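You operate a simulated robot arm through the tools that you are given. There is no shell and no other tool.

You are at the controls of a simulated robot arm. One attempt, no reset.

Task
Tip the spare oats back into their jar and stack the bowls.
Fine: jar closed; blue bowl emptied and nested in the mixing bowl, scoop in the blue bowl; nothing spilt. Set down upright: scoop.
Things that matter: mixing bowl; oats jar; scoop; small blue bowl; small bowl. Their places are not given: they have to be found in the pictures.

Only the result counts: the job must be done as asked and must still hold three seconds after the hand-in. Knocking over, shifting, dropping, spilling or breaking anything else fails it.

Robot
A 7-joint arm with a two-finger parallel gripper, fixed in place. Base frame: the origin is on the floor under the middle of its stand, x ahead of it, y to its left, z up; the work surface is at about z = 890. Readings come in mm, rad, newtons and seconds.
With the tool pointing down near the work surface it reaches from about 300 to 700 mm from the base axis. Its first joint turns from -1.152 to 1.152 rad. Payload 1.57 kg.
The TCP is the grasp point between the finger pads, 30 mm short of the fingertips. In the tool frame z runs along the fingers and y along their closing line. Largest opening 110 mm; finger width 24, thickness 12; the body of the gripper, 48 by 112 mm, starts 78 mm behind the TCP.
Orientation is told as [roll, pitch, yaw] about the base's x, y, z axes, in that order, counted from this pose: with the fingers straight down and closing along the base's y, the tool's x points along the base's -x, its y along +y and its z along -z.

Tools
- The arm moves only by the tool nudge_tool. Its argument "commands" is text: rows parted by semicolons, each of 6 numbers parted by spaces: the shift along the tool's x, y, z in mm, then the turn, a rotation vector about the tool's x, y, z in rad. In form: x y z ax ay az; .... A call has 1 to 20 rows; each row is the pose to reach, as a shift and turn from the pose commanded when the call began, along the tool's axes at that moment. "hand" is the opening, from 0 (shut) to 1 (fully open), set as the call begins (left out, the last holds). A row lasts 0.2 s, in which the tool goes at most 50 mm and 0.15 rad; a call with a longer step from one row to the next is refused whole, and so is a gripper value outside its range. Where a pose cannot be reached the arm comes as near as it can. A force on the tool above 40 N (or 10 N above the force at the start of the call, whichever is more), or a blocked arm, ends the call early, and 0.2 s more pass. The fingers move at their own pace (about 108 mm/s each) and stop on an object; they squeeze with about 21 N. The grip force told is the motor's: it shows also when the fingers shut on nothing. Time passes only in rows, and 0.2 s behind the last, so rows that repeat a pose let the fingers close. The reply holds the time, the measured pose of the TCP, the force on the tool along the base axes, the opening and the grip force, in the units named above and with some noise, with the torque about the TCP (base axes, N m) and any sound that the robot's microphone picked up.
- Cameras (640 x 400 px; columns grow to the right, rows downward): "scene" is fixed at [170.9, -398.2, 1401.5]; the picture's right is [0.73, -0.68, 0.00], its down [-0.40, -0.43, -0.81] and it looks along [0.55, 0.59, -0.59] (base axes); focal length 214 px, centre (320, 200). "wrist" rides on the gripper at [70, 16, -141] in the tool frame; the picture's right is [-0.23, 0.97, 0.00], its down [-0.86, -0.20, -0.48] and it looks along [-0.47, -0.11, 0.88] (tool axes); focal length 222 px, centre (320, 200).
- capture(camera): a new picture of that camera. The clock stands still meanwhile.
- measure_at(camera, pixels): for up to 12 pixels [column, row] of the newest picture of that camera ("zoom" is the newest enlarged one), the place [x, y, z] in the base frame of the surface seen there, good to about 3 mm. The clock stands still meanwhile.
- close_up(camera, box): a new picture of the part [left, top, right, bottom] of that camera's present view, enlarged. The clock stands still meanwhile.
- job_done(): hands the job in; it is judged then, once.

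Leave the gripper open and the arm clear of the work at the hand-in unless told otherwise.

The tools are called after "Emit:" by a JSON object that holds its "op" and its "data". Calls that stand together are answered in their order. nudge_tool: Moves the arm, as the interface text tells. Its arguments: {"type":"object","properties":{"commands":{"type":"string"},"hand":{"type":"number"}},"required":["commands"]} The other tools are called the same way: capture (camera) takes a picture; measure_at (camera, pixels) gives the place of the surface under pixels of a picture; close_up (camera, box) takes an enlarged picture of a part of a camera's view; job_done () hands the job in.

At the start:

```text
time: 0.0
tool_pos: [421.6, -47.5, 1267.4]
ee_rot: [0.0, 0.0, 0.001]
contact_force: [-0.2, 0.1, -0.6]
ft_torque: [0.0, -0.02, 0.03]
grip_width: 109.9
grasp_force: 0.1
```

scene: 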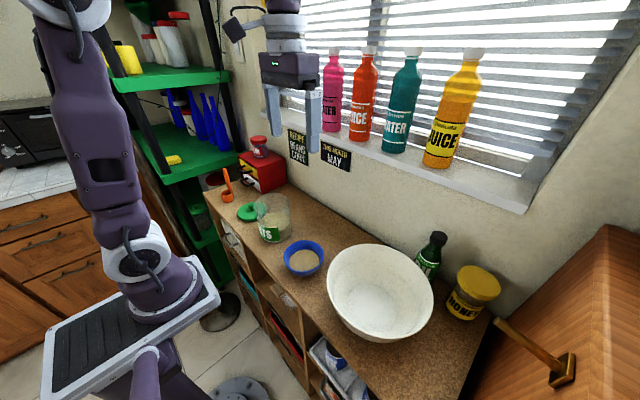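
wrist: 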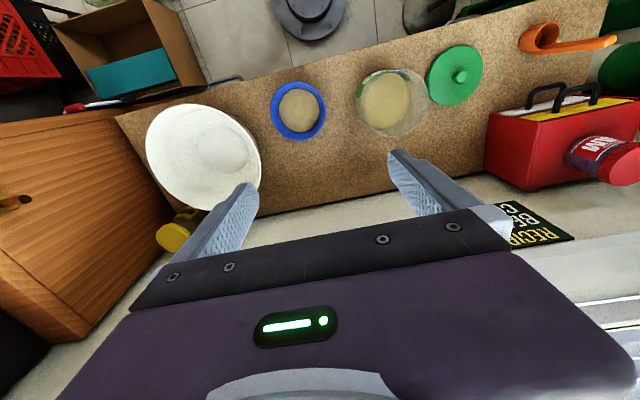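

I see the mixing bowl (white, about 380,290 in the scene view), the blue bowl with oats (303,257), the open jar (272,217), its green lid (247,212) and an orange scoop (230,188). First I take enlarged pictures to look closely.

Emit:
{"op": "close_up", "data": {"camera": "scene", "box": [190, 130, 350, 290]}}

Emit:
{"op": "close_up", "data": {"camera": "wrist", "box": [240, 10, 640, 210]}}

```text
2.50 times, centred on (270, 210) of scene
```

zoom: 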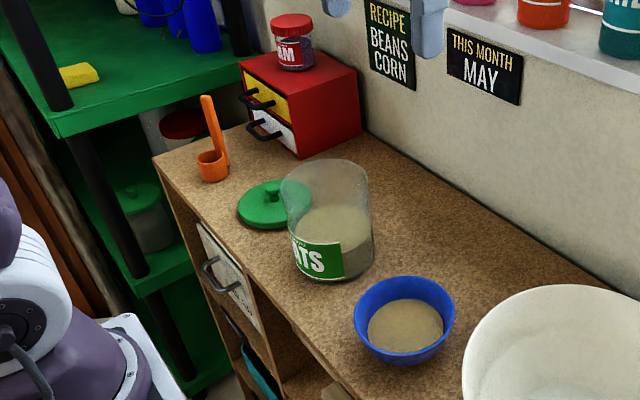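

```text
1.60 times, centred on (440, 110) of wrist
```

zoom: 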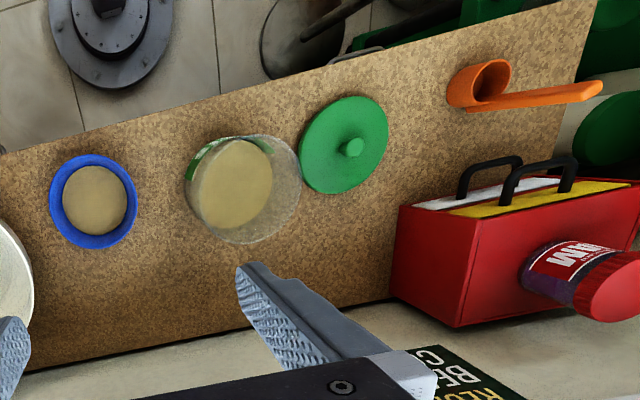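

Next I look closely at the mixing bowl and at the rest of the counter, in case another small bowl is there.

Emit:
{"op": "close_up", "data": {"camera": "scene", "box": [300, 220, 540, 370]}}

Emit:
{"op": "close_up", "data": {"camera": "wrist", "box": [100, 60, 340, 210]}}

Emit:
{"op": "capture", "data": {"camera": "scene"}}

Emit:
{"op": "capture", "data": {"camera": "wrist"}}

```text
2.67 times, centred on (420, 295) of scene
```

zoom: 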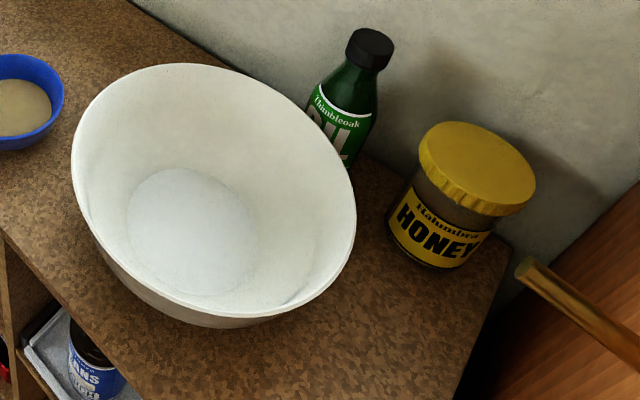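

```text
2.67 times, centred on (220, 135) of wrist
```

zoom: 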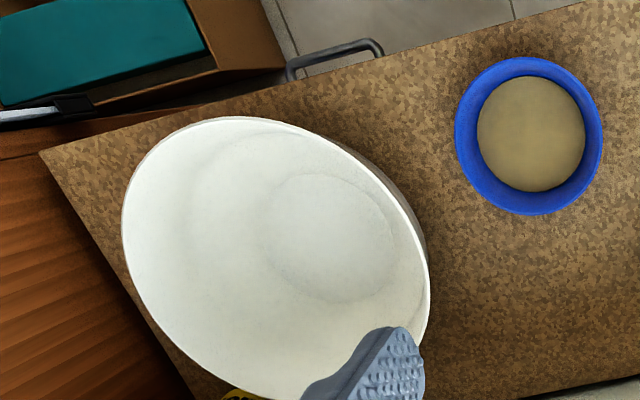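

```text
taken
```

scene: 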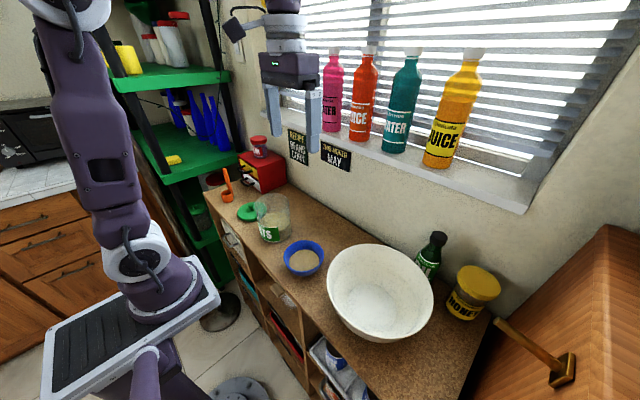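

```text
taken
```

wrist: 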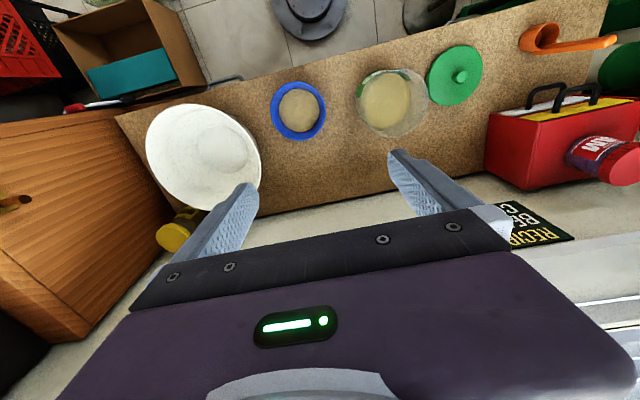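

Now I measure in the scene picture: blue bowl rim (284,255),(323,252),(303,241),(303,274 edge) and oats (304,260), mixing bowl rim (327,290),(434,300),(370,244),(375,342), bottom (375,300), and the lid.

Emit:
{"op": "measure_at", "data": {"camera": "scene", "pixels": [[285, 254], [323, 252], [304, 241], [304, 260], [328, 285], [433, 300], [370, 245], [378, 341], [375, 300], [247, 211], [272, 225], [340, 250]]}}

Emit:
{"op": "measure_at", "data": {"camera": "wrist", "pixels": [[299, 83], [299, 110], [273, 110], [325, 110], [299, 139], [385, 105], [455, 75], [461, 77], [540, 38], [575, 45], [613, 41], [330, 150]]}}

```text
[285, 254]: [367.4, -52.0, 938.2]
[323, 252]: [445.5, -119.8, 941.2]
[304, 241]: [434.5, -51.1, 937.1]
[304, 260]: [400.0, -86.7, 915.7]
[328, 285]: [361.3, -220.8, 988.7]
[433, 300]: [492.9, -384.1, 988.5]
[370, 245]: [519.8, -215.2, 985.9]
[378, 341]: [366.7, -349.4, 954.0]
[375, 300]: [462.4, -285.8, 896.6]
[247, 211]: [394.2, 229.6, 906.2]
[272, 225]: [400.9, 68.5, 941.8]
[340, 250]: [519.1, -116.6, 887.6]
```

```text
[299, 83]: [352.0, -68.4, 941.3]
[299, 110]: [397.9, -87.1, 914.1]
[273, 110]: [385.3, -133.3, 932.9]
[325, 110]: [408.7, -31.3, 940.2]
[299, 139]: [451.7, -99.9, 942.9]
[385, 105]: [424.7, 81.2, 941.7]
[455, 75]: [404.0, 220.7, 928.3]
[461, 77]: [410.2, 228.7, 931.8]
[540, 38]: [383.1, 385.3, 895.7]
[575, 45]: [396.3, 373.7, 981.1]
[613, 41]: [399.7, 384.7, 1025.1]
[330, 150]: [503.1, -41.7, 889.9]
```

The blue bowl rim sits near z 941 with its centre near (402,-84) and about 105 mm across. Now I need the jar's rim, the lid's edge and the scoop. I take enlarged views of them and then measure.

Emit:
{"op": "close_up", "data": {"camera": "wrist", "box": [340, 30, 500, 150]}}

Emit:
{"op": "close_up", "data": {"camera": "scene", "box": [210, 155, 310, 255]}}

```text
3.33 times, centred on (420, 90) of wrist
```

zoom: 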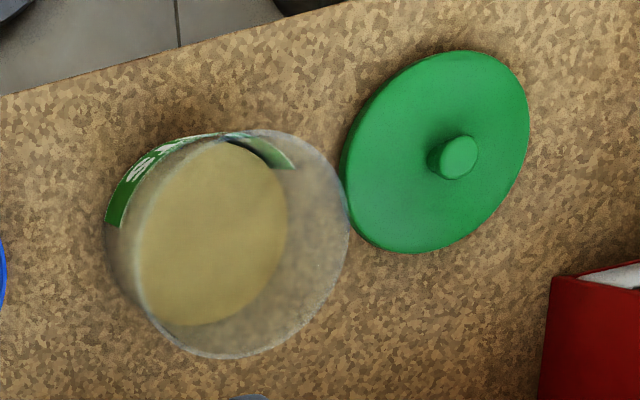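

```text
4.00 times, centred on (260, 205) of scene
```

zoom: 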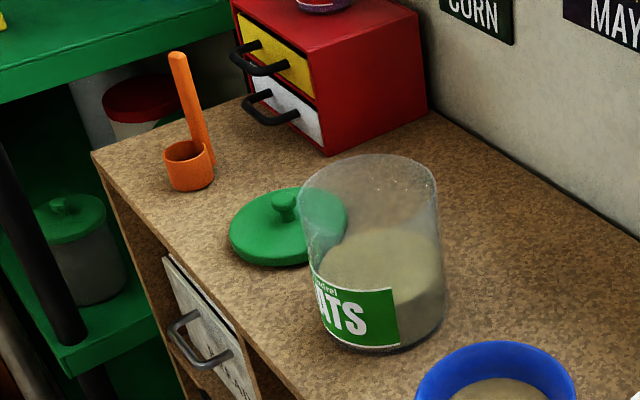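

I measure in the newest zoom: jar rim (300,195),(437,188),(368,154), jar label (360,315), oats in jar (385,260), lid edges (230,240),(290,264), knob (287,198), scoop cup rim (165,150),(213,150), handle (176,55) and (200,110).

Emit:
{"op": "measure_at", "data": {"camera": "zoom", "pixels": [[300, 192], [437, 188], [368, 155], [360, 315], [385, 260], [231, 240], [285, 263], [287, 198], [166, 152], [188, 144], [178, 55], [196, 110]]}}

Emit:
{"op": "measure_at", "data": {"camera": "wrist", "pixels": [[427, 95], [399, 70], [366, 90], [393, 137], [375, 125], [478, 60], [429, 90], [445, 105], [458, 46], [457, 77], [530, 28], [535, 50]]}}

```text
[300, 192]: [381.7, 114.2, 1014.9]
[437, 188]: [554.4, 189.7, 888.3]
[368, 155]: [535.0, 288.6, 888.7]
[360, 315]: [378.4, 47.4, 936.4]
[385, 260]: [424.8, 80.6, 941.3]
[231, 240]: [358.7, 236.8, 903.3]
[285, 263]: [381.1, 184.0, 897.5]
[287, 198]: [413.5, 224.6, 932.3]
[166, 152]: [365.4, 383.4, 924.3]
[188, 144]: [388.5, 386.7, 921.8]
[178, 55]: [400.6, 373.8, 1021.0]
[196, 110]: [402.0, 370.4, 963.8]
```

```text
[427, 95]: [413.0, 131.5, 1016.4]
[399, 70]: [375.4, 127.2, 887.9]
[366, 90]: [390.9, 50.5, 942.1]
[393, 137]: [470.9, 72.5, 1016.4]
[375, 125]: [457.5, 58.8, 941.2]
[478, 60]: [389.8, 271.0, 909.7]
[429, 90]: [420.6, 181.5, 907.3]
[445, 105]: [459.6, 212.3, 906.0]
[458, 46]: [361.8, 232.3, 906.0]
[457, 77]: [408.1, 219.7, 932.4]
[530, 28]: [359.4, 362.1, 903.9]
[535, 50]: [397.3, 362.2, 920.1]
```

The jar's rim is at z 1016 around (420,80), about 52 mm in radius. The lid lies centred near (410,226) with its knob top at 932, and the scoop's cup is near (383,380) with its handle reaching up to z 1025. To pour, I want the tool tipped so that the fingers point towards +y, so I first test that attitude with an empty hand, high above the work.

Emit:
{"op": "nudge_tool", "data": {"commands": "0 10 5 -0.143 0 0; 0 20 10 -0.286 0 0; 0 30 15 -0.429 0 0; 0 40 20 -0.572 0 0; 0 50 25 -0.715 0 0; 0 60 30 -0.858 0 0; 0 70 35 -1.0 0 0; 0 80 40 -1.143 0 0; 0 90 45 -1.286 0 0; 0 100 50 -1.43 0 0; 0 107 55 -1.57 0 0; 0 107 55 -1.7 0 0"}}

```text
time: 2.6
tool_pos: [421.5, 59.7, 1212.3]
ee_rot: [1.702, 0.001, -0.003]
contact_force: [0.1, -0.3, -0.3]
ft_torque: [-0.02, -0.03, 0.05]
grip_width: 110.1
grasp_force: 0.1
```

The tipped attitude is reached at roll 1.70. I lower towards the pouring height (z about 1140) and then look at the scene to check the clearance.

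Emit:
{"op": "nudge_tool", "data": {"commands": "0 -25 -10 0 0 0; 0 -50 -20 0 0 0; 0 -67 -29 0 0 0; 0 -67 -29 -0.12 0 0"}}

Emit:
{"op": "capture", "data": {"camera": "scene"}}

Emit:
{"op": "capture", "data": {"camera": "wrist"}}

```text
time: 3.6
tool_pos: [421.8, 41.0, 1141.3]
ee_rot: [1.82, 0.0, -0.002]
contact_force: [-0.4, 1.0, 0.1]
ft_torque: [0.03, 0.01, -0.01]
grip_width: 109.8
grasp_force: 0.1
```

```text
taken
```

scene: 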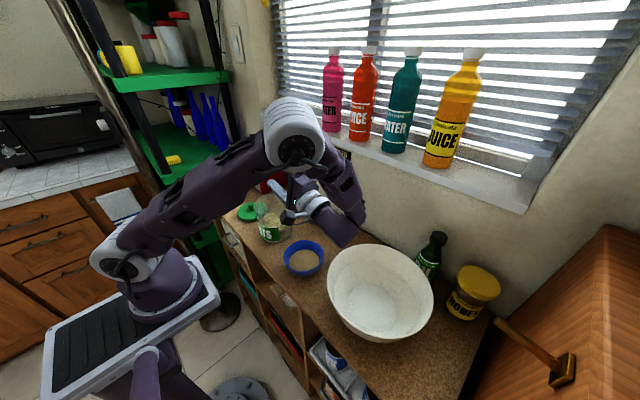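

```text
taken
```

wrist: 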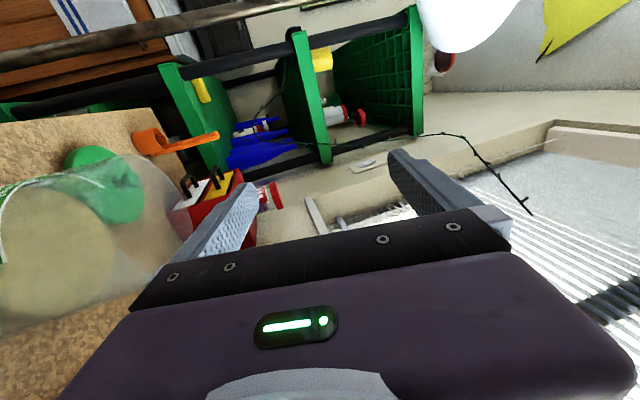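

The pouring pose is reachable and looks clear of the mixing bowl. Now I rise and turn the tool back to straight down above the blue bowl for a closer look.

Emit:
{"op": "nudge_tool", "data": {"commands": "0 20 -10 0 0 0; 0 45 -25 0.13 0 0; 0 75 -54 0.26 0 0; 0 75 -54 0.40 0 0; 0 75 -54 0.54 0 0; 0 75 -54 0.68 0 0; 0 75 -54 0.82 0 0; 0 75 -54 0.96 0 0; 0 75 -54 1.10 0 0; 0 75 -54 1.24 0 0; 0 75 -54 1.38 0 0; 0 75 -54 1.52 0 0; 0 75 -54 1.66 0 0; 0 75 -54 1.80 0 0; 0 75 -54 1.82 0 0"}}

Emit:
{"op": "capture", "data": {"camera": "wrist"}}

```text
time: 6.8
tool_pos: [421.6, -30.2, 1199.8]
ee_rot: [-0.001, -0.002, 0.001]
contact_force: [-0.4, -0.1, -0.1]
ft_torque: [0.04, -0.02, 0.01]
grip_width: 110.0
grasp_force: 0.1
```

```text
taken
```

wrist: 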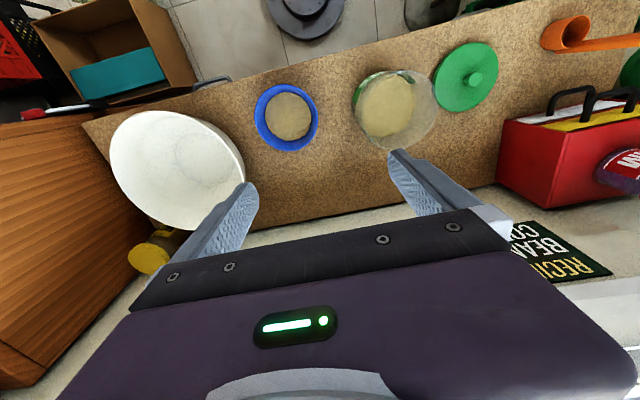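

I go lower over the blue bowl for more exact measuring (still 50 mm above everything).

Emit:
{"op": "nudge_tool", "data": {"commands": "-3 -13 37 0 0 0; -6 -26 74 0 0 0; -8 -40 110 0 0 0; -8 -40 110 0 0 0"}}

Emit:
{"op": "capture", "data": {"camera": "wrist"}}

```text
time: 7.8
tool_pos: [431.7, -73.3, 1089.0]
ee_rot: [-0.001, -0.001, 0.0]
contact_force: [1.1, 0.1, 0.2]
ft_torque: [0.02, 0.02, -0.02]
grip_width: 110.0
grasp_force: 0.1
```

```text
taken
```

wrist: 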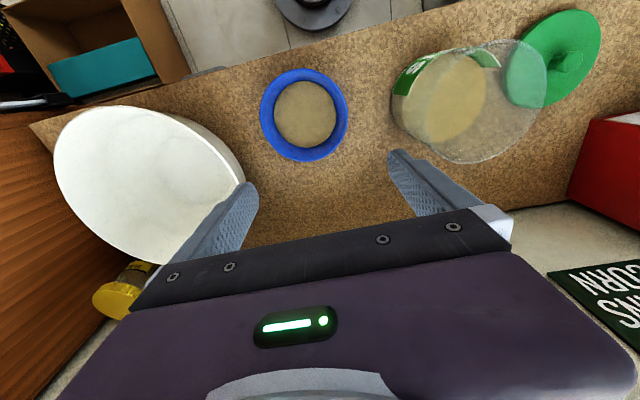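

Emit:
{"op": "close_up", "data": {"camera": "wrist", "box": [240, 55, 370, 175]}}

```text
3.33 times, centred on (305, 115) of wrist
```

zoom: 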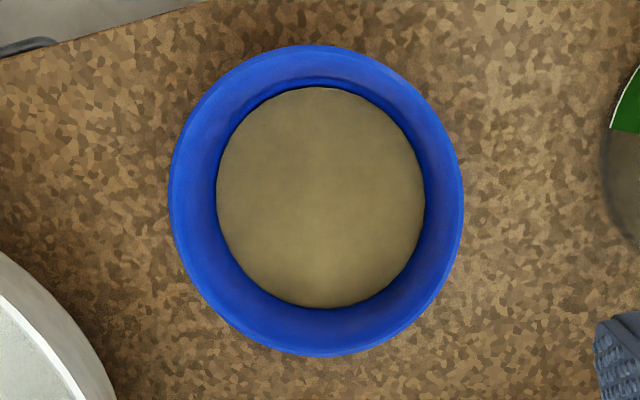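

I measure rim points in the zoom: (173,200),(460,195),(316,49),(318,352), and the inside wall near the +y side: (440,195),(430,195), plus oats points (415,195),(321,197),(225,197).

Emit:
{"op": "measure_at", "data": {"camera": "zoom", "pixels": [[173, 200], [460, 195], [316, 49], [318, 352], [452, 195], [440, 195], [430, 195], [415, 195], [321, 197], [225, 197], [190, 200], [480, 195]]}}

```text
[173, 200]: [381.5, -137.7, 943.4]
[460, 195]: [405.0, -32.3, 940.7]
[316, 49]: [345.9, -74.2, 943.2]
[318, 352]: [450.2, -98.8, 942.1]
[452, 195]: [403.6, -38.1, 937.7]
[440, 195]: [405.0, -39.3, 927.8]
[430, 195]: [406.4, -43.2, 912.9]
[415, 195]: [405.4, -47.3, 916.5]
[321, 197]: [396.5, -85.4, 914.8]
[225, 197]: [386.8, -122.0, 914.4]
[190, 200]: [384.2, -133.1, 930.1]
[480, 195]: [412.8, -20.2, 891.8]
```

The blue bowl's centre works out to about (396,-86), rim radius 53 at z 942, with walls sloping about 24° from upright and oats at z 915. I will pinch the rim on the side away from the jar and mixing bowl (diagonally +x,+y), with the fingers leaned parallel to the wall. First I turn by 45° with the fingers set to about 44 mm.

Emit:
{"op": "nudge_tool", "data": {"commands": "-5 9 -2 0 0 0.131; -10 18 -4 0 0 0.262; -15 27 -6 0 0 0.393; -20 36 -8 0 0 0.524; -25 45 -10 0 0 0.655; -26.7 49.8 -11 0 0 0.785; -26.7 49.8 -11 0 0 0.785", "hand": 0.4}}

```text
time: 9.4
tool_pos: [456.1, -20.9, 1100.5]
ee_rot: [0.001, 0.0, -0.786]
contact_force: [0.6, 0.5, -0.8]
ft_torque: [-0.02, 0.02, 0.01]
grip_width: 44.0
grasp_force: 0.0
```

Turn done, opening 44 mm. Next I lean the tool by 0.42 rad and lower to the point 80 mm short of the grasp along the finger line.

Emit:
{"op": "nudge_tool", "data": {"commands": "-1 0 20 0.14 0 0; -2 0 40 0.28 0 0; -3.6 -0.5 60 0.42 0 0; -3.6 -0.5 78 0.42 0 0; -3.6 -0.5 78 0.42 0 0"}}

Emit:
{"op": "capture", "data": {"camera": "wrist"}}

Emit:
{"op": "close_up", "data": {"camera": "scene", "box": [220, 130, 420, 290]}}

```text
time: 10.6
tool_pos: [457.2, -23.6, 1023.4]
ee_rot: [-0.422, 0.001, -0.785]
contact_force: [0.8, 0.5, 0.1]
ft_torque: [-0.01, -0.01, -0.04]
grip_width: 43.9
grasp_force: 0.0
```

```text
taken
```

wrist: 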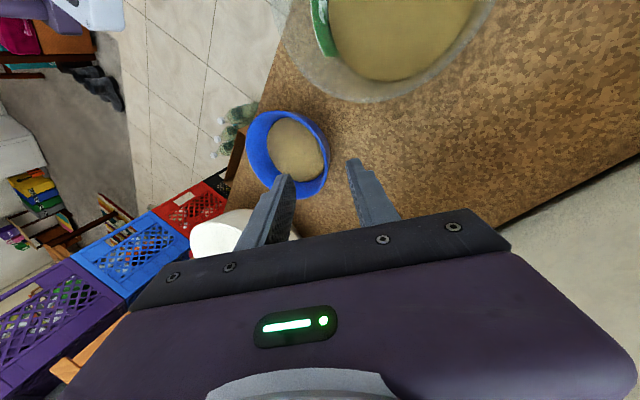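

```text
2.50 times, centred on (320, 210) of scene
```

zoom: 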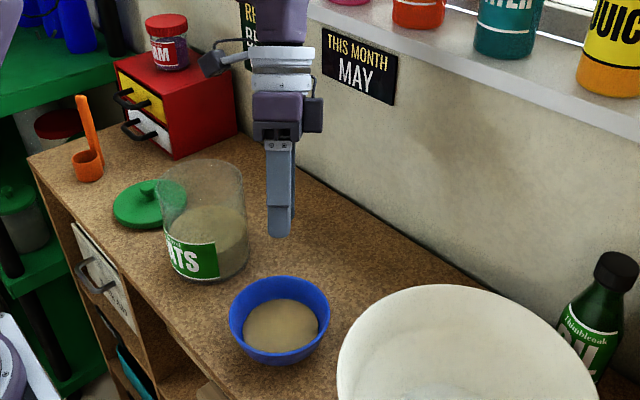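

The fingers straddle the rim line in the wrist picture (tips at 285,180 and 355,165, rim edge near 327,160). I advance 55 mm along the finger axis and look again.

Emit:
{"op": "nudge_tool", "data": {"commands": "0 0 20 0 0 0; 0 0 40 0 0 0; 0 0 55 0 0 0; 0 0 55 0 0 0"}}

Emit:
{"op": "close_up", "data": {"camera": "wrist", "box": [220, 80, 440, 240]}}

Emit:
{"op": "close_up", "data": {"camera": "scene", "box": [260, 190, 360, 290]}}

```text
time: 11.6
tool_pos: [443.1, -40.3, 973.5]
ee_rot: [-0.421, 0.001, -0.786]
contact_force: [0.5, 0.2, -0.2]
ft_torque: [0.02, 0.0, -0.02]
grip_width: 44.1
grasp_force: 0.1
```

```text
2.50 times, centred on (330, 160) of wrist
```

zoom: 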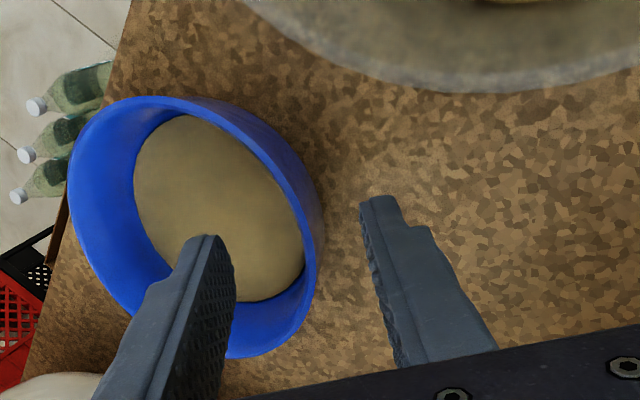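

```text
4.00 times, centred on (310, 240) of scene
```

zoom: 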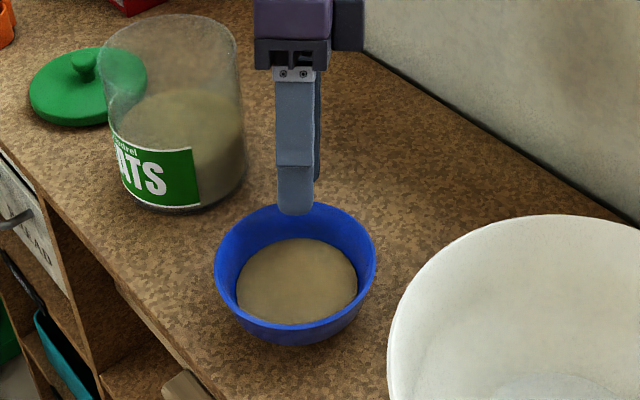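

Lined up well: one finger inside, one outside the rim. I go the last 25 mm gently.

Emit:
{"op": "nudge_tool", "data": {"commands": "0 0 10 0 0 0; 0 0 20 0 0 0; 0 0 25 0 0 0; 0 0 25 0 0 0"}}

Emit:
{"op": "close_up", "data": {"camera": "wrist", "box": [220, 80, 440, 240]}}

Emit:
{"op": "close_up", "data": {"camera": "scene", "box": [260, 190, 360, 290]}}

```text
time: 12.6
tool_pos: [436.3, -46.7, 950.7]
ee_rot: [-0.42, -0.003, -0.785]
contact_force: [-0.6, 1.0, 0.4]
ft_torque: [-0.01, -0.05, 0.03]
grip_width: 44.1
grasp_force: 0.1
```

```text
2.50 times, centred on (330, 160) of wrist
```

zoom: 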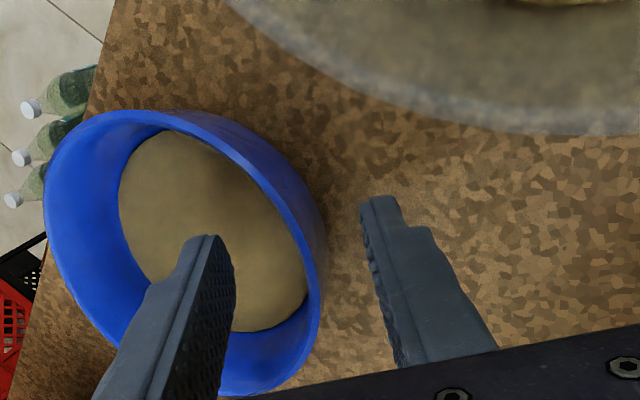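

```text
4.00 times, centred on (310, 240) of scene
```

zoom: 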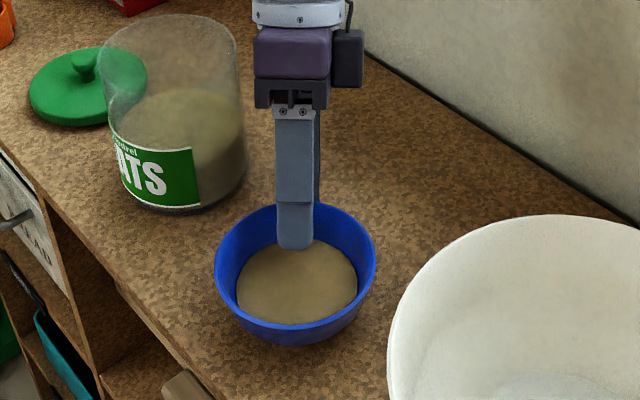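

Both fingers are at the right depth and nothing is touched (force about 1 N). I close the gripper on the rim.

Emit:
{"op": "nudge_tool", "data": {"commands": "0 0 0 0 0 0; 0 0 0 0 0 0; 0 0 0 0 0 0", "hand": 0}}

Emit:
{"op": "close_up", "data": {"camera": "scene", "box": [260, 190, 360, 290]}}

Emit:
{"op": "close_up", "data": {"camera": "wrist", "box": [220, 80, 440, 240]}}

```text
time: 13.4
tool_pos: [436.4, -47.1, 951.3]
ee_rot: [-0.422, -0.001, -0.786]
contact_force: [-0.2, 0.7, -1.6]
ft_torque: [0.04, -0.06, 0.0]
grip_width: 4.4
grasp_force: 21.3
```

```text
4.00 times, centred on (310, 240) of scene
```

zoom: 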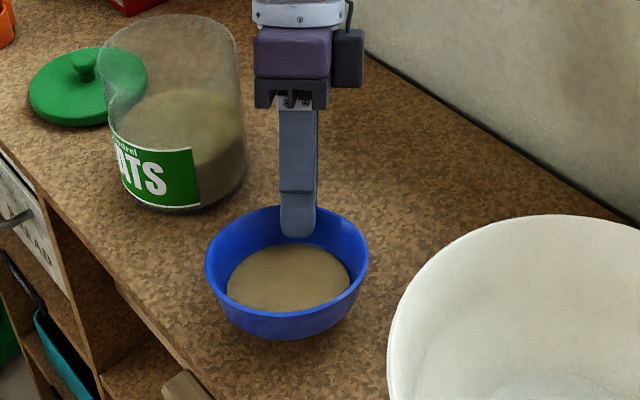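

```text
2.50 times, centred on (330, 160) of wrist
```

zoom: 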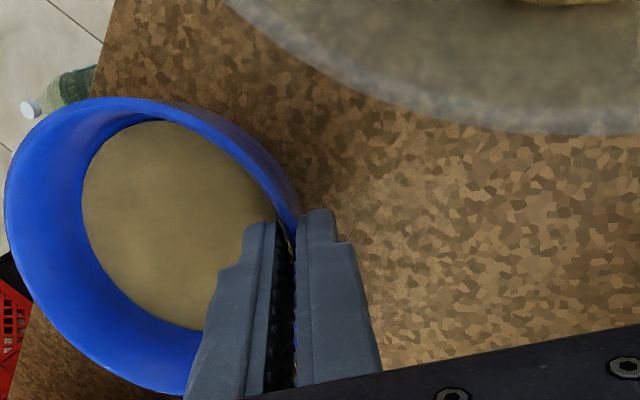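

Gripped at 4.4 mm wall thickness with 21 N. I lift slowly by 30 mm and check that the bowl hangs level.

Emit:
{"op": "nudge_tool", "data": {"commands": "0 -2 -4.6 0 0 0; 0 -4.1 -9.1 0 0 0; 0 -8.2 -18.3 0 0 0; 0 -12.3 -27.4 0 0 0; 0 -12.3 -27.4 0 0 0"}}

Emit:
{"op": "close_up", "data": {"camera": "scene", "box": [250, 180, 370, 300]}}

Emit:
{"op": "close_up", "data": {"camera": "wrist", "box": [200, 60, 440, 240]}}

```text
time: 14.6
tool_pos: [435.4, -47.0, 979.5]
ee_rot: [-0.42, -0.002, -0.785]
contact_force: [0.3, -0.4, -1.4]
ft_torque: [0.05, -0.06, 0.01]
grip_width: 4.5
grasp_force: 20.9
```

```text
3.33 times, centred on (310, 240) of scene
```

zoom: 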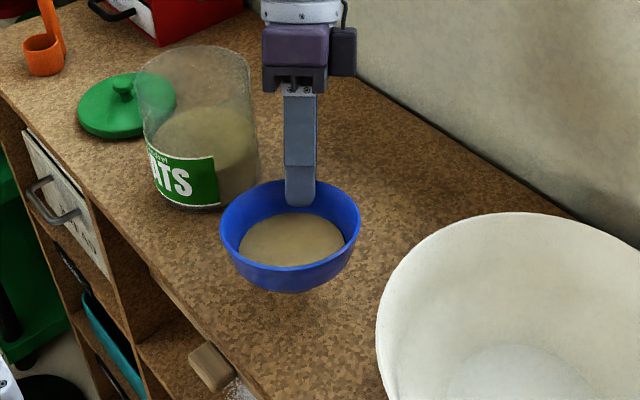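

```text
2.22 times, centred on (320, 150) of wrist
```

zoom: 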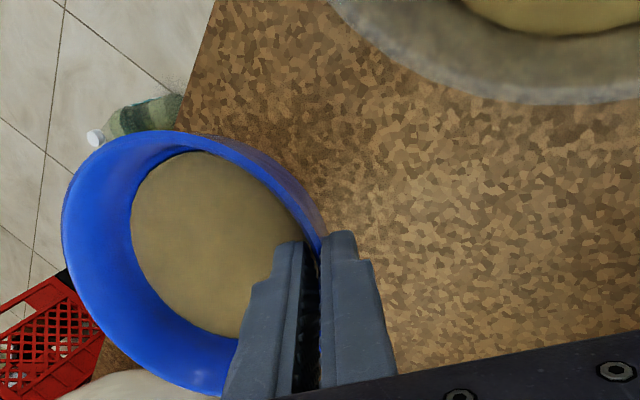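

The bowl hangs steadily (about 1.4 N), with oats in place. I measure rim points in the wrist zoom: (64,230),(175,133),(265,165),(190,393),(110,335), oats (200,240),(160,200),(200,320), to know how level it is.

Emit:
{"op": "measure_at", "data": {"camera": "zoom", "pixels": [[65, 230], [160, 133], [240, 148], [190, 391], [110, 340], [200, 240], [150, 200], [200, 320], [150, 300], [265, 200]]}}

```text
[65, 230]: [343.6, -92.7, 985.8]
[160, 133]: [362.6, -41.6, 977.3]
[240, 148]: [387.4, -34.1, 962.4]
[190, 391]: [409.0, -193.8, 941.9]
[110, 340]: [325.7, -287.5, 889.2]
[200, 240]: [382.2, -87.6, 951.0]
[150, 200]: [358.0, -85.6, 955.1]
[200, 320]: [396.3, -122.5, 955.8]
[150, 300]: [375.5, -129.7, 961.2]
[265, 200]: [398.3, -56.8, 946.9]
```

The rim shows the bowl leaning about 12° towards the gripper, which is safe, but I will level it. I lift 130 mm while turning back 0.21 rad to level it.

Emit:
{"op": "nudge_tool", "data": {"commands": "0 -4.1 -9.1 -0.03 0 0; 0 -12.3 -27.4 -0.06 0 0; 0 -20.5 -45.7 -0.09 0 0; 0 -28.6 -63.9 -0.12 0 0; 0 -36.8 -82.2 -0.15 0 0; 0 -45 -100.4 -0.18 0 0; 0 -51.1 -114.1 -0.21 0 0; 0 -53.2 -118.7 -0.21 0 0; 0 -53.2 -118.7 -0.21 0 0"}}

Emit:
{"op": "capture", "data": {"camera": "wrist"}}

Emit:
{"op": "close_up", "data": {"camera": "scene", "box": [220, 130, 400, 270]}}

```text
time: 16.6
tool_pos: [435.3, -47.5, 1108.5]
ee_rot: [-0.21, -0.002, -0.785]
contact_force: [-0.1, 0.5, -1.3]
ft_torque: [0.04, -0.05, 0.01]
grip_width: 4.6
grasp_force: 21.3
```

```text
taken
```

wrist: 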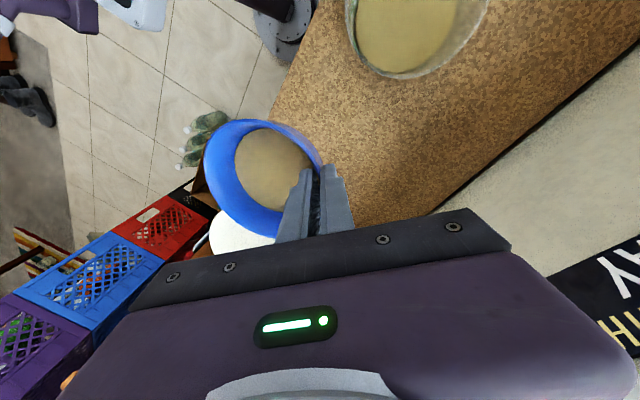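

```text
2.86 times, centred on (310, 200) of scene
```

zoom: 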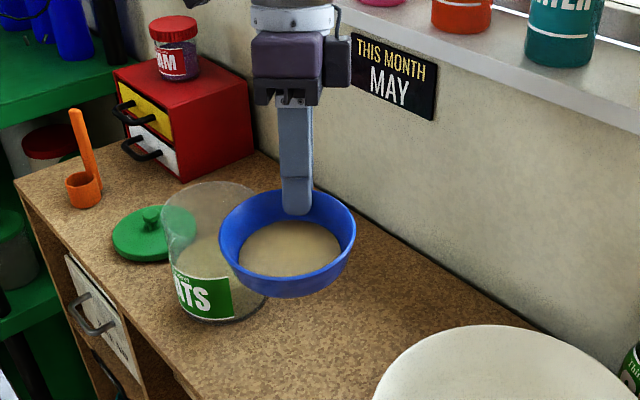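

Level check by measuring the bowl in the scene zoom: rim (221,238),(354,235),(270,195),(290,285) and oats (260,255),(320,250),(290,235),(290,270).

Emit:
{"op": "measure_at", "data": {"camera": "zoom", "pixels": [[222, 238], [354, 234], [265, 196], [335, 200], [290, 282], [260, 255], [320, 250], [290, 232], [290, 268], [240, 270]]}}

```text
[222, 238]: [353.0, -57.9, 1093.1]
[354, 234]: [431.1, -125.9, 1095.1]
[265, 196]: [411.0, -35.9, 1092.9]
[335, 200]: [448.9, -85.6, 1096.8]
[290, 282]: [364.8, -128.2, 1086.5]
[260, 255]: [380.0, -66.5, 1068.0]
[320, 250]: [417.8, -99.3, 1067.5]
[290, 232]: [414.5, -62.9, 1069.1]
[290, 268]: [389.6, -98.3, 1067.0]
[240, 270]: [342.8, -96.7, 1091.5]
```

The bowl is level now (rim z about 1094, oats flat at 1068). I turn the whole thing 45° about the vertical so the pouring lip points towards -y.

Emit:
{"op": "nudge_tool", "data": {"commands": "0 0 0 0 -0.0104 -0.0489; 0 0 0 0 -0.0308 -0.1447; 0 0 0 0 -0.0512 -0.2405; 0 0 0 0 -0.0716 -0.3363; 0 0 0 0 -0.092 -0.4321; 0 0 0 0 -0.1124 -0.5279; 0 0 0 0 -0.1328 -0.6237; 0 0 0 0 -0.1532 -0.7195; 0 0 0 0 -0.1635 -0.7677; 0 0 0 0 -0.1635 -0.7677"}}

```text
time: 18.8
tool_pos: [434.8, -46.0, 1109.3]
ee_rot: [-0.209, -0.001, 0.002]
contact_force: [-0.2, -0.5, -2.0]
ft_torque: [0.08, -0.01, -0.02]
grip_width: 4.1
grasp_force: 20.9
```

Turned cleanly. Next I carry the bowl level over to the jar (about 247 mm towards +y), at 100 mm/s.

Emit:
{"op": "nudge_tool", "data": {"commands": "0.5 7.3 -1.3 0 0 0; 1.2 19.5 -3.4 0 0 0; 2.4 38.9 -6.8 0 0 0; 3.6 58.4 -10.2 0 0 0; 4.8 77.9 -13.6 0 0 0; 6 97.4 -17 0 0 0; 7.2 116.8 -20.4 0 0 0; 8.4 136.3 -23.9 0 0 0; 9.6 155.8 -27.3 0 0 0; 10.8 175.2 -30.7 0 0 0; 12 194.7 -34.1 0 0 0; 13.2 214.2 -37.5 0 0 0; 14.2 231.2 -40.5 0 0 0; 14.8 241 -42.2 0 0 0; 15 243.4 -42.6 0 0 0; 15 243.4 -42.6 0 0 0"}}

Emit:
{"op": "capture", "data": {"camera": "wrist"}}

Emit:
{"op": "close_up", "data": {"camera": "scene", "box": [200, 110, 360, 260]}}

```text
time: 22.2
tool_pos: [419.7, 199.1, 1102.4]
ee_rot: [-0.208, -0.001, 0.001]
contact_force: [0.4, -0.5, -1.3]
ft_torque: [0.08, 0.0, 0.0]
grip_width: 4.1
grasp_force: 20.9
```

```text
taken
```

wrist: 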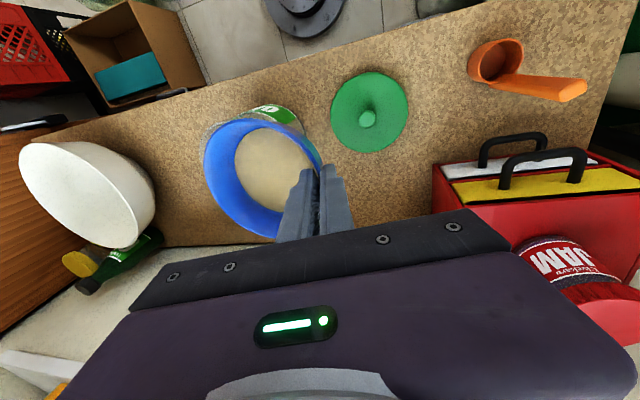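

```text
2.67 times, centred on (280, 185) of scene
```

zoom: 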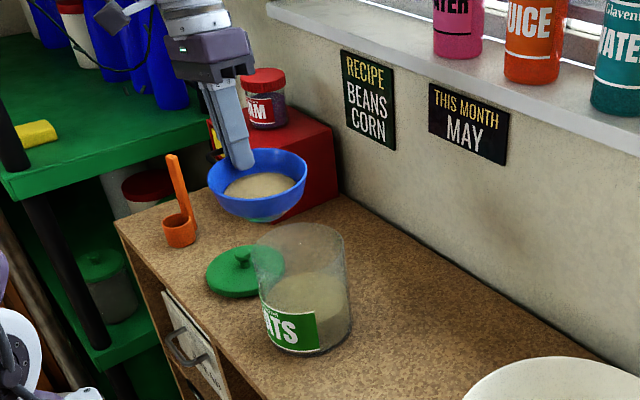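

I measure bowl rim points and jar rim points in this zoom to fix the lip and the jar mouth.

Emit:
{"op": "measure_at", "data": {"camera": "zoom", "pixels": [[209, 182], [305, 176], [265, 149], [302, 190], [285, 207], [250, 218], [252, 250], [343, 240], [297, 223], [265, 270], [300, 275], [255, 185]]}}

Emit:
{"op": "measure_at", "data": {"camera": "wrist", "pixels": [[206, 160], [216, 195], [245, 228], [230, 128], [270, 118], [203, 145], [268, 165], [250, 150], [275, 108], [292, 112]]}}

```text
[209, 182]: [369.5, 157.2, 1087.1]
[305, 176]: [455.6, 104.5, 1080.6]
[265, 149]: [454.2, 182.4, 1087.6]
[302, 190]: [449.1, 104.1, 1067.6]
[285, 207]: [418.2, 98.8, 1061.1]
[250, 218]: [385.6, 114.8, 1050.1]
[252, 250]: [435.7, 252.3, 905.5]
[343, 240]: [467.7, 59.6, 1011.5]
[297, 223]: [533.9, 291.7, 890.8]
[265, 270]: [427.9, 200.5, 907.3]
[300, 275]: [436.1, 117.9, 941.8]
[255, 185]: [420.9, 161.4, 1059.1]
```

```text
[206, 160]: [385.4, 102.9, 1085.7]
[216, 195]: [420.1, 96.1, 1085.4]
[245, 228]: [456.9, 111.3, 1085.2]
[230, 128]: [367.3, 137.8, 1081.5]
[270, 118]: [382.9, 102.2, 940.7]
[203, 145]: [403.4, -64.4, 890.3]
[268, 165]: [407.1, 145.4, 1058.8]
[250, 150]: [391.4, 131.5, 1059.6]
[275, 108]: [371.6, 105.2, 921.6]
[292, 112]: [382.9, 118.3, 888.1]
```

The lip is at about (419,95,1085), the jar mouth centre at (420,80). I begin tipping about the lip: 0.5 rad, while lowering the lip to about z 1062 and bringing it to y 88.

Emit:
{"op": "nudge_tool", "data": {"commands": "0 -2.2 -2.5 -0.05 0 0; 0 -7.4 -7.3 -0.15 0 0; 0 -13.5 -11.6 -0.25 0 0; 0 -20.5 -15.2 -0.35 0 0; 0 -28.4 -18.1 -0.45 0 0; 0 -32.5 -19.3 -0.5 0 0; 0 -32.5 -19.3 -0.5 0 0"}}

Emit:
{"op": "capture", "data": {"camera": "wrist"}}

Emit:
{"op": "close_up", "data": {"camera": "scene", "box": [200, 110, 360, 260]}}

```text
time: 23.8
tool_pos: [420.4, 172.1, 1125.6]
ee_rot: [0.291, 0.0, -0.001]
contact_force: [0.1, -0.3, -1.6]
ft_torque: [0.05, -0.01, -0.02]
grip_width: 4.3
grasp_force: 20.8
```

```text
taken
```

wrist: 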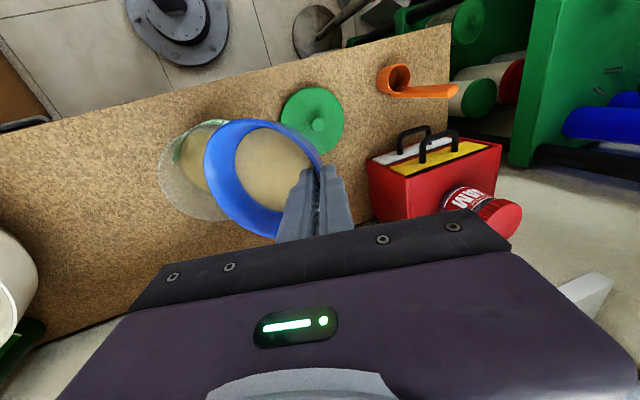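

```text
2.67 times, centred on (280, 185) of scene
```

zoom: 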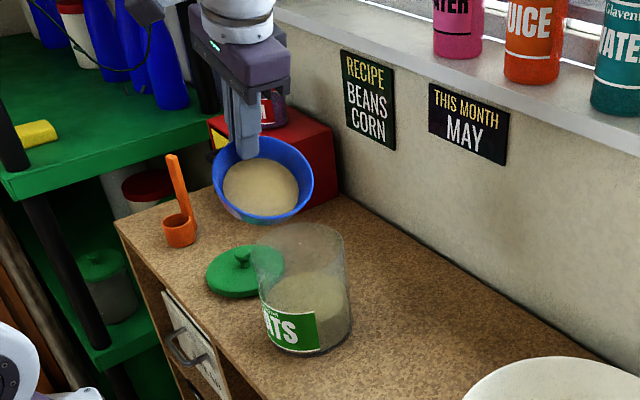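

I check the lip's position in both views before going on.

Emit:
{"op": "measure_at", "data": {"camera": "wrist", "pixels": [[207, 165], [216, 195], [245, 228], [206, 145], [230, 122], [265, 170], [170, 185], [225, 120]]}}

Emit:
{"op": "measure_at", "data": {"camera": "zoom", "pixels": [[300, 205], [285, 214], [260, 217], [312, 190], [265, 185], [235, 205], [255, 255], [342, 238]]}}

```text
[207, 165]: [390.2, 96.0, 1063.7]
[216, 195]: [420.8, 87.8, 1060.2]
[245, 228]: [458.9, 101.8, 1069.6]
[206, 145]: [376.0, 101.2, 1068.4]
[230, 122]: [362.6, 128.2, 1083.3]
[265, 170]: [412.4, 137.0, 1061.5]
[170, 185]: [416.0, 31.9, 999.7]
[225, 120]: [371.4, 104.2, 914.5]
```

```text
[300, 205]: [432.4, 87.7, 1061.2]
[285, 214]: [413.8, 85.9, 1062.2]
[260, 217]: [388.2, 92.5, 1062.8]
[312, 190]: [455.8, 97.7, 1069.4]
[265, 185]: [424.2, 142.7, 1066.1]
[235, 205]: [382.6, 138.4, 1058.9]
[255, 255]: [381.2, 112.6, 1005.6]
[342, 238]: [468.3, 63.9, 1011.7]
```

The lip is where I planned: (419,87,1060). I tip on to 0.8 rad, lowering the lip to about 1048, then look.

Emit:
{"op": "nudge_tool", "data": {"commands": "0 -2.5 -3.2 -0.05 0 0; 0 -5.3 -6.4 -0.1 0 0; 0 -8.3 -9.3 -0.15 0 0; 0 -11.6 -11.9 -0.2 0 0; 0 -15.3 -14 -0.25 0 0; 0 -19.3 -15.9 -0.3 0 0; 0 -19.3 -15.9 -0.3 0 0"}}

Emit:
{"op": "close_up", "data": {"camera": "wrist", "box": [130, 80, 370, 260]}}

Emit:
{"op": "close_up", "data": {"camera": "scene", "box": [200, 110, 360, 260]}}

```text
time: 25.4
tool_pos: [420.2, 148.9, 1136.3]
ee_rot: [0.588, 0.001, 0.001]
contact_force: [-0.2, 1.1, -1.5]
ft_torque: [0.0, 0.01, -0.01]
grip_width: 3.9
grasp_force: 21.2
```

```text
2.22 times, centred on (250, 170) of wrist
```

zoom: 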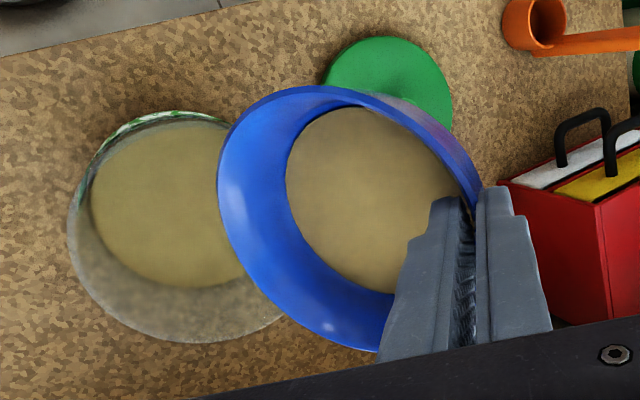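

```text
2.67 times, centred on (280, 185) of scene
```

zoom: 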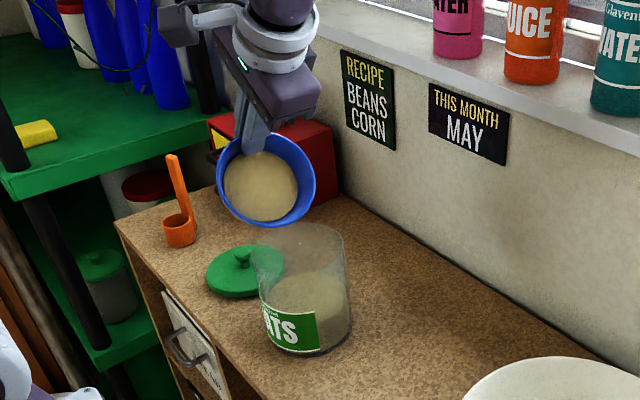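

The oats are still holding at 46° of tilt; the lip sits over the jar mouth. I tip on to 1.2 rad in small steps, with the lip going down to about 1035.

Emit:
{"op": "nudge_tool", "data": {"commands": "0 -3.5 -2.8 -0.05 0 0; 0 -7.1 -5.6 -0.1 0 0; 0 -10.8 -8.6 -0.15 0 0; 0 -14.5 -11.6 -0.2 0 0; 0 -18.4 -14.7 -0.25 0 0; 0 -22.4 -17.9 -0.3 0 0"}}

Emit:
{"op": "close_up", "data": {"camera": "wrist", "box": [130, 80, 370, 260]}}

Emit:
{"op": "close_up", "data": {"camera": "scene", "box": [200, 110, 360, 260]}}

```text
time: 26.8
tool_pos: [419.6, 121.0, 1139.3]
ee_rot: [0.89, 0.0, -0.001]
contact_force: [0.3, -0.2, 0.2]
ft_torque: [-0.02, 0.0, 0.0]
grip_width: 4.2
grasp_force: 21.0
```

```text
2.22 times, centred on (250, 170) of wrist
```

zoom: 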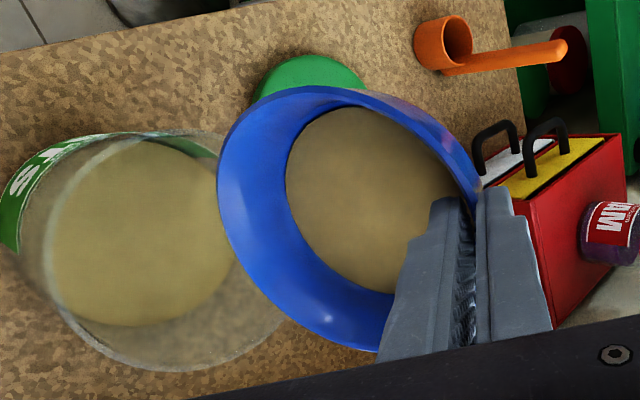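

```text
2.67 times, centred on (280, 185) of scene
```

zoom: 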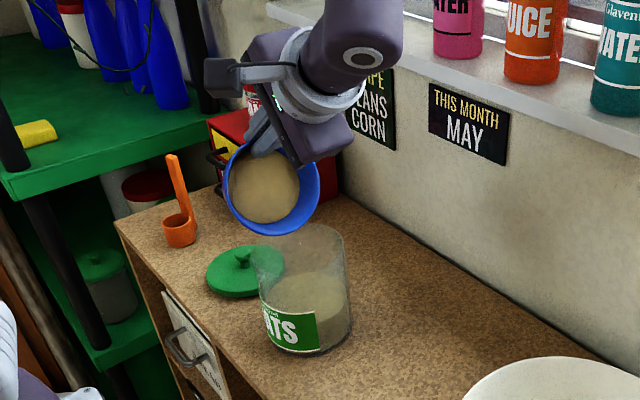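

63° of tilt and the oats still hold. I re-check lip and jar mouth positions by measuring: lip (262,234),(280,236),(300,225), jar rim (252,250),(345,238), wrist lip (220,200),(230,240).

Emit:
{"op": "measure_at", "data": {"camera": "zoom", "pixels": [[262, 233], [280, 235], [300, 224], [253, 255], [344, 238], [240, 220], [260, 190]]}}

Emit:
{"op": "capture", "data": {"camera": "wrist"}}

Emit:
{"op": "measure_at", "data": {"camera": "wrist", "pixels": [[229, 170], [233, 190], [245, 210], [152, 200], [175, 235], [200, 246], [200, 139], [150, 180]]}}

```text
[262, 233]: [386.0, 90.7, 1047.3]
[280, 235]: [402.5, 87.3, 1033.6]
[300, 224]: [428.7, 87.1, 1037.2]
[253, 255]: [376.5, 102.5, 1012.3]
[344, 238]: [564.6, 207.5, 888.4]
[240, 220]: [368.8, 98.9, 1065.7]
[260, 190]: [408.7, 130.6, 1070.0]
```

```text
taken
```

wrist: 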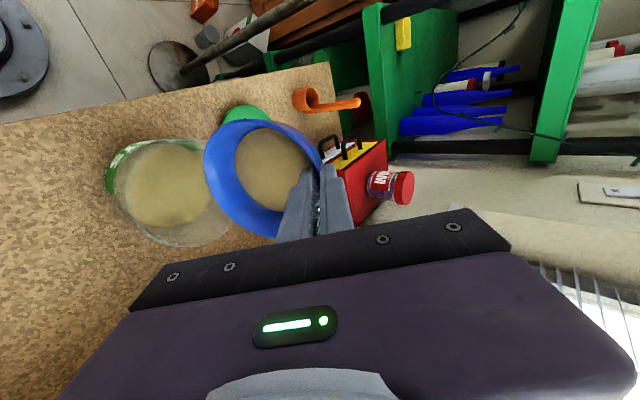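

```text
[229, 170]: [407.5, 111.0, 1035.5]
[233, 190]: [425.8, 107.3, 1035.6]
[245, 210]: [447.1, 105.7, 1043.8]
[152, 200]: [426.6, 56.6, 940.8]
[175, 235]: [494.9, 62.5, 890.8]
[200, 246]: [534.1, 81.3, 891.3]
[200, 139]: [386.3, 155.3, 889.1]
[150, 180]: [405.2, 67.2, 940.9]
```

The lip is at (416,87,1036), right above the mouth. I tip on to 1.4 rad (80°) about the lip.

Emit:
{"op": "nudge_tool", "data": {"commands": "0 -2.6 -4.9 -0.05 0 0; 0 -5.3 -9.8 -0.1 0 0; 0 -8.4 -14.5 -0.15 0 0; 0 -11.5 -19.1 -0.2 0 0; 0 -15.1 -23.5 -0.25 0 0; 0 -18.7 -27.8 -0.3 0 0; 0 -18.7 -27.8 -0.3 0 0"}}

Emit:
{"op": "close_up", "data": {"camera": "wrist", "box": [90, 80, 370, 290]}}

Emit:
{"op": "close_up", "data": {"camera": "scene", "box": [200, 110, 360, 260]}}

```text
time: 28.4
tool_pos: [419.8, 87.4, 1142.1]
ee_rot: [1.191, -0.001, 0.0]
contact_force: [0.1, -0.2, -1.0]
ft_torque: [-0.05, -0.02, 0.01]
grip_width: 4.3
grasp_force: 20.8
```

```text
1.90 times, centred on (230, 185) of wrist
```

zoom: 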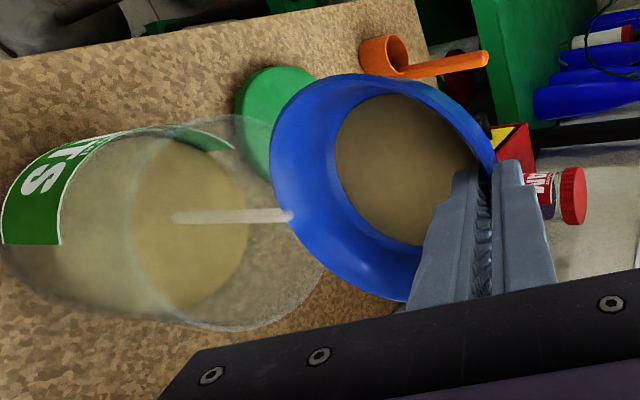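

```text
2.67 times, centred on (280, 185) of scene
```

zoom: 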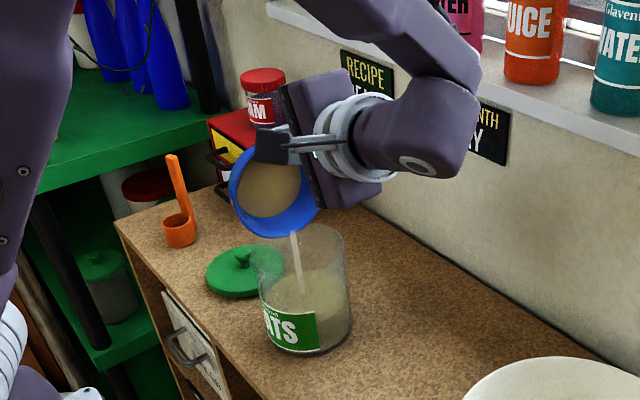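

A stream is now running from the lip into the jar. I hold still and let it pour for 2 s.

Emit:
{"op": "nudge_tool", "data": {"commands": "0 0 0 0 0 0; 0 0 0 0 0 0; 0 0 0 0 0 0; 0 0 0 0 0 0; 0 0 0 0 0 0; 0 0 0 0 0 0; 0 0 0 0 0 0; 0 0 0 0 0 0; 0 0 0 0 0 0; 0 0 0 0 0 0"}}

Emit:
{"op": "close_up", "data": {"camera": "wrist", "box": [90, 80, 370, 290]}}

Emit:
{"op": "close_up", "data": {"camera": "scene", "box": [200, 110, 360, 260]}}

```text
time: 30.6
tool_pos: [419.1, 87.8, 1141.0]
ee_rot: [1.191, 0.002, 0.0]
contact_force: [0.5, -0.8, -1.6]
ft_torque: [-0.02, -0.01, 0.0]
grip_width: 3.8
grasp_force: 21.0
```

```text
1.90 times, centred on (230, 185) of wrist
```

zoom: 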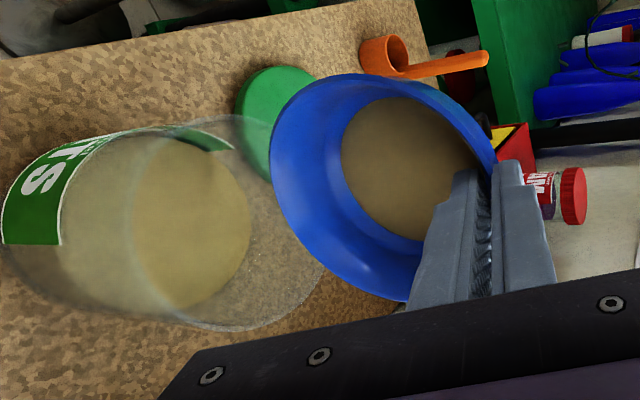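

```text
2.67 times, centred on (280, 185) of scene
```

zoom: 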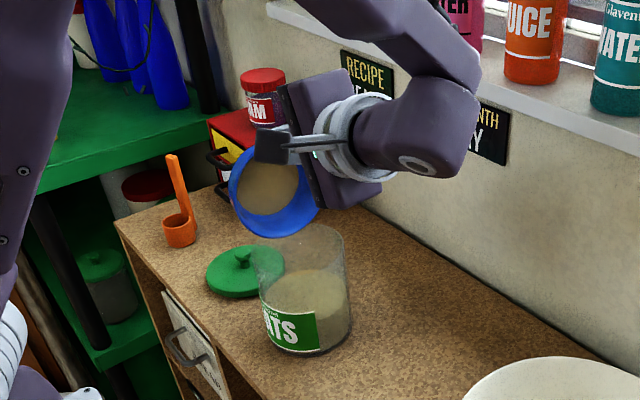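

The flow stopped at this angle with oats still in the bowl, so it needs more tilt. I tip on by 0.25 rad about the lip and hold a second.

Emit:
{"op": "nudge_tool", "data": {"commands": "0 -2 -4.9 -0.05 0 0; 0 -4.3 -9.8 -0.1 0 0; 0 -6.8 -14.5 -0.15 0 0; 0 -9.5 -19.1 -0.2 0 0; 0 -12.5 -23.6 -0.25 0 0; 0 -12.5 -23.6 -0.25 0 0; 0 -12.5 -23.6 -0.25 0 0; 0 -12.5 -23.6 -0.25 0 0; 0 -12.5 -23.6 -0.25 0 0; 0 -12.5 -23.6 -0.25 0 0"}}

Emit:
{"op": "close_up", "data": {"camera": "wrist", "box": [90, 80, 370, 290]}}

Emit:
{"op": "close_up", "data": {"camera": "scene", "box": [200, 110, 360, 260]}}

```text
time: 32.8
tool_pos: [420.0, 61.5, 1139.9]
ee_rot: [1.44, 0.001, 0.0]
contact_force: [-0.5, 0.6, -1.1]
ft_torque: [-0.1, -0.03, 0.03]
grip_width: 3.9
grasp_force: 21.3
```

```text
1.90 times, centred on (230, 185) of wrist
```

zoom: 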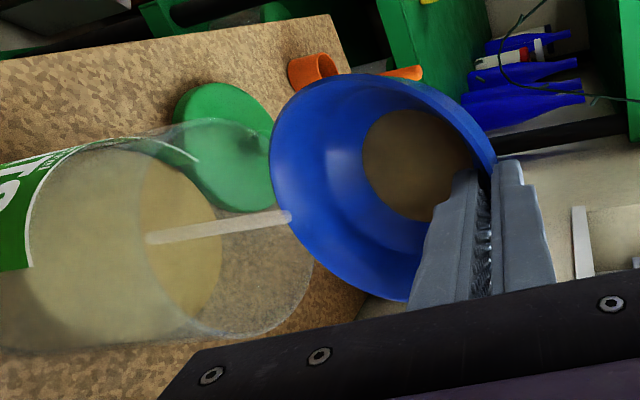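

```text
2.67 times, centred on (280, 185) of scene
```

zoom: 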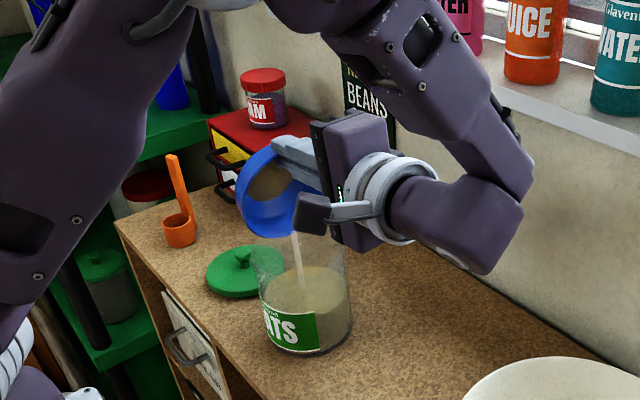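

The stream runs into the middle of the jar. I hold 2 s more.

Emit:
{"op": "nudge_tool", "data": {"commands": "0 0 0 0 0 0; 0 0 0 0 0 0; 0 0 0 0 0 0; 0 0 0 0 0 0; 0 0 0 0 0 0; 0 0 0 0 0 0; 0 0 0 0 0 0; 0 0 0 0 0 0; 0 0 0 0 0 0; 0 0 0 0 0 0"}}

Emit:
{"op": "close_up", "data": {"camera": "wrist", "box": [90, 80, 370, 290]}}

```text
time: 35.0
tool_pos: [420.2, 61.3, 1139.4]
ee_rot: [1.441, 0.0, 0.0]
contact_force: [0.3, 1.1, -1.6]
ft_torque: [-0.08, -0.02, -0.02]
grip_width: 3.8
grasp_force: 20.9
```

```text
1.90 times, centred on (230, 185) of wrist
```

zoom: 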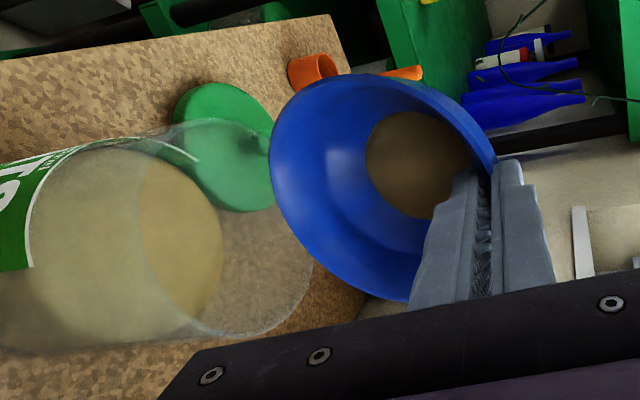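

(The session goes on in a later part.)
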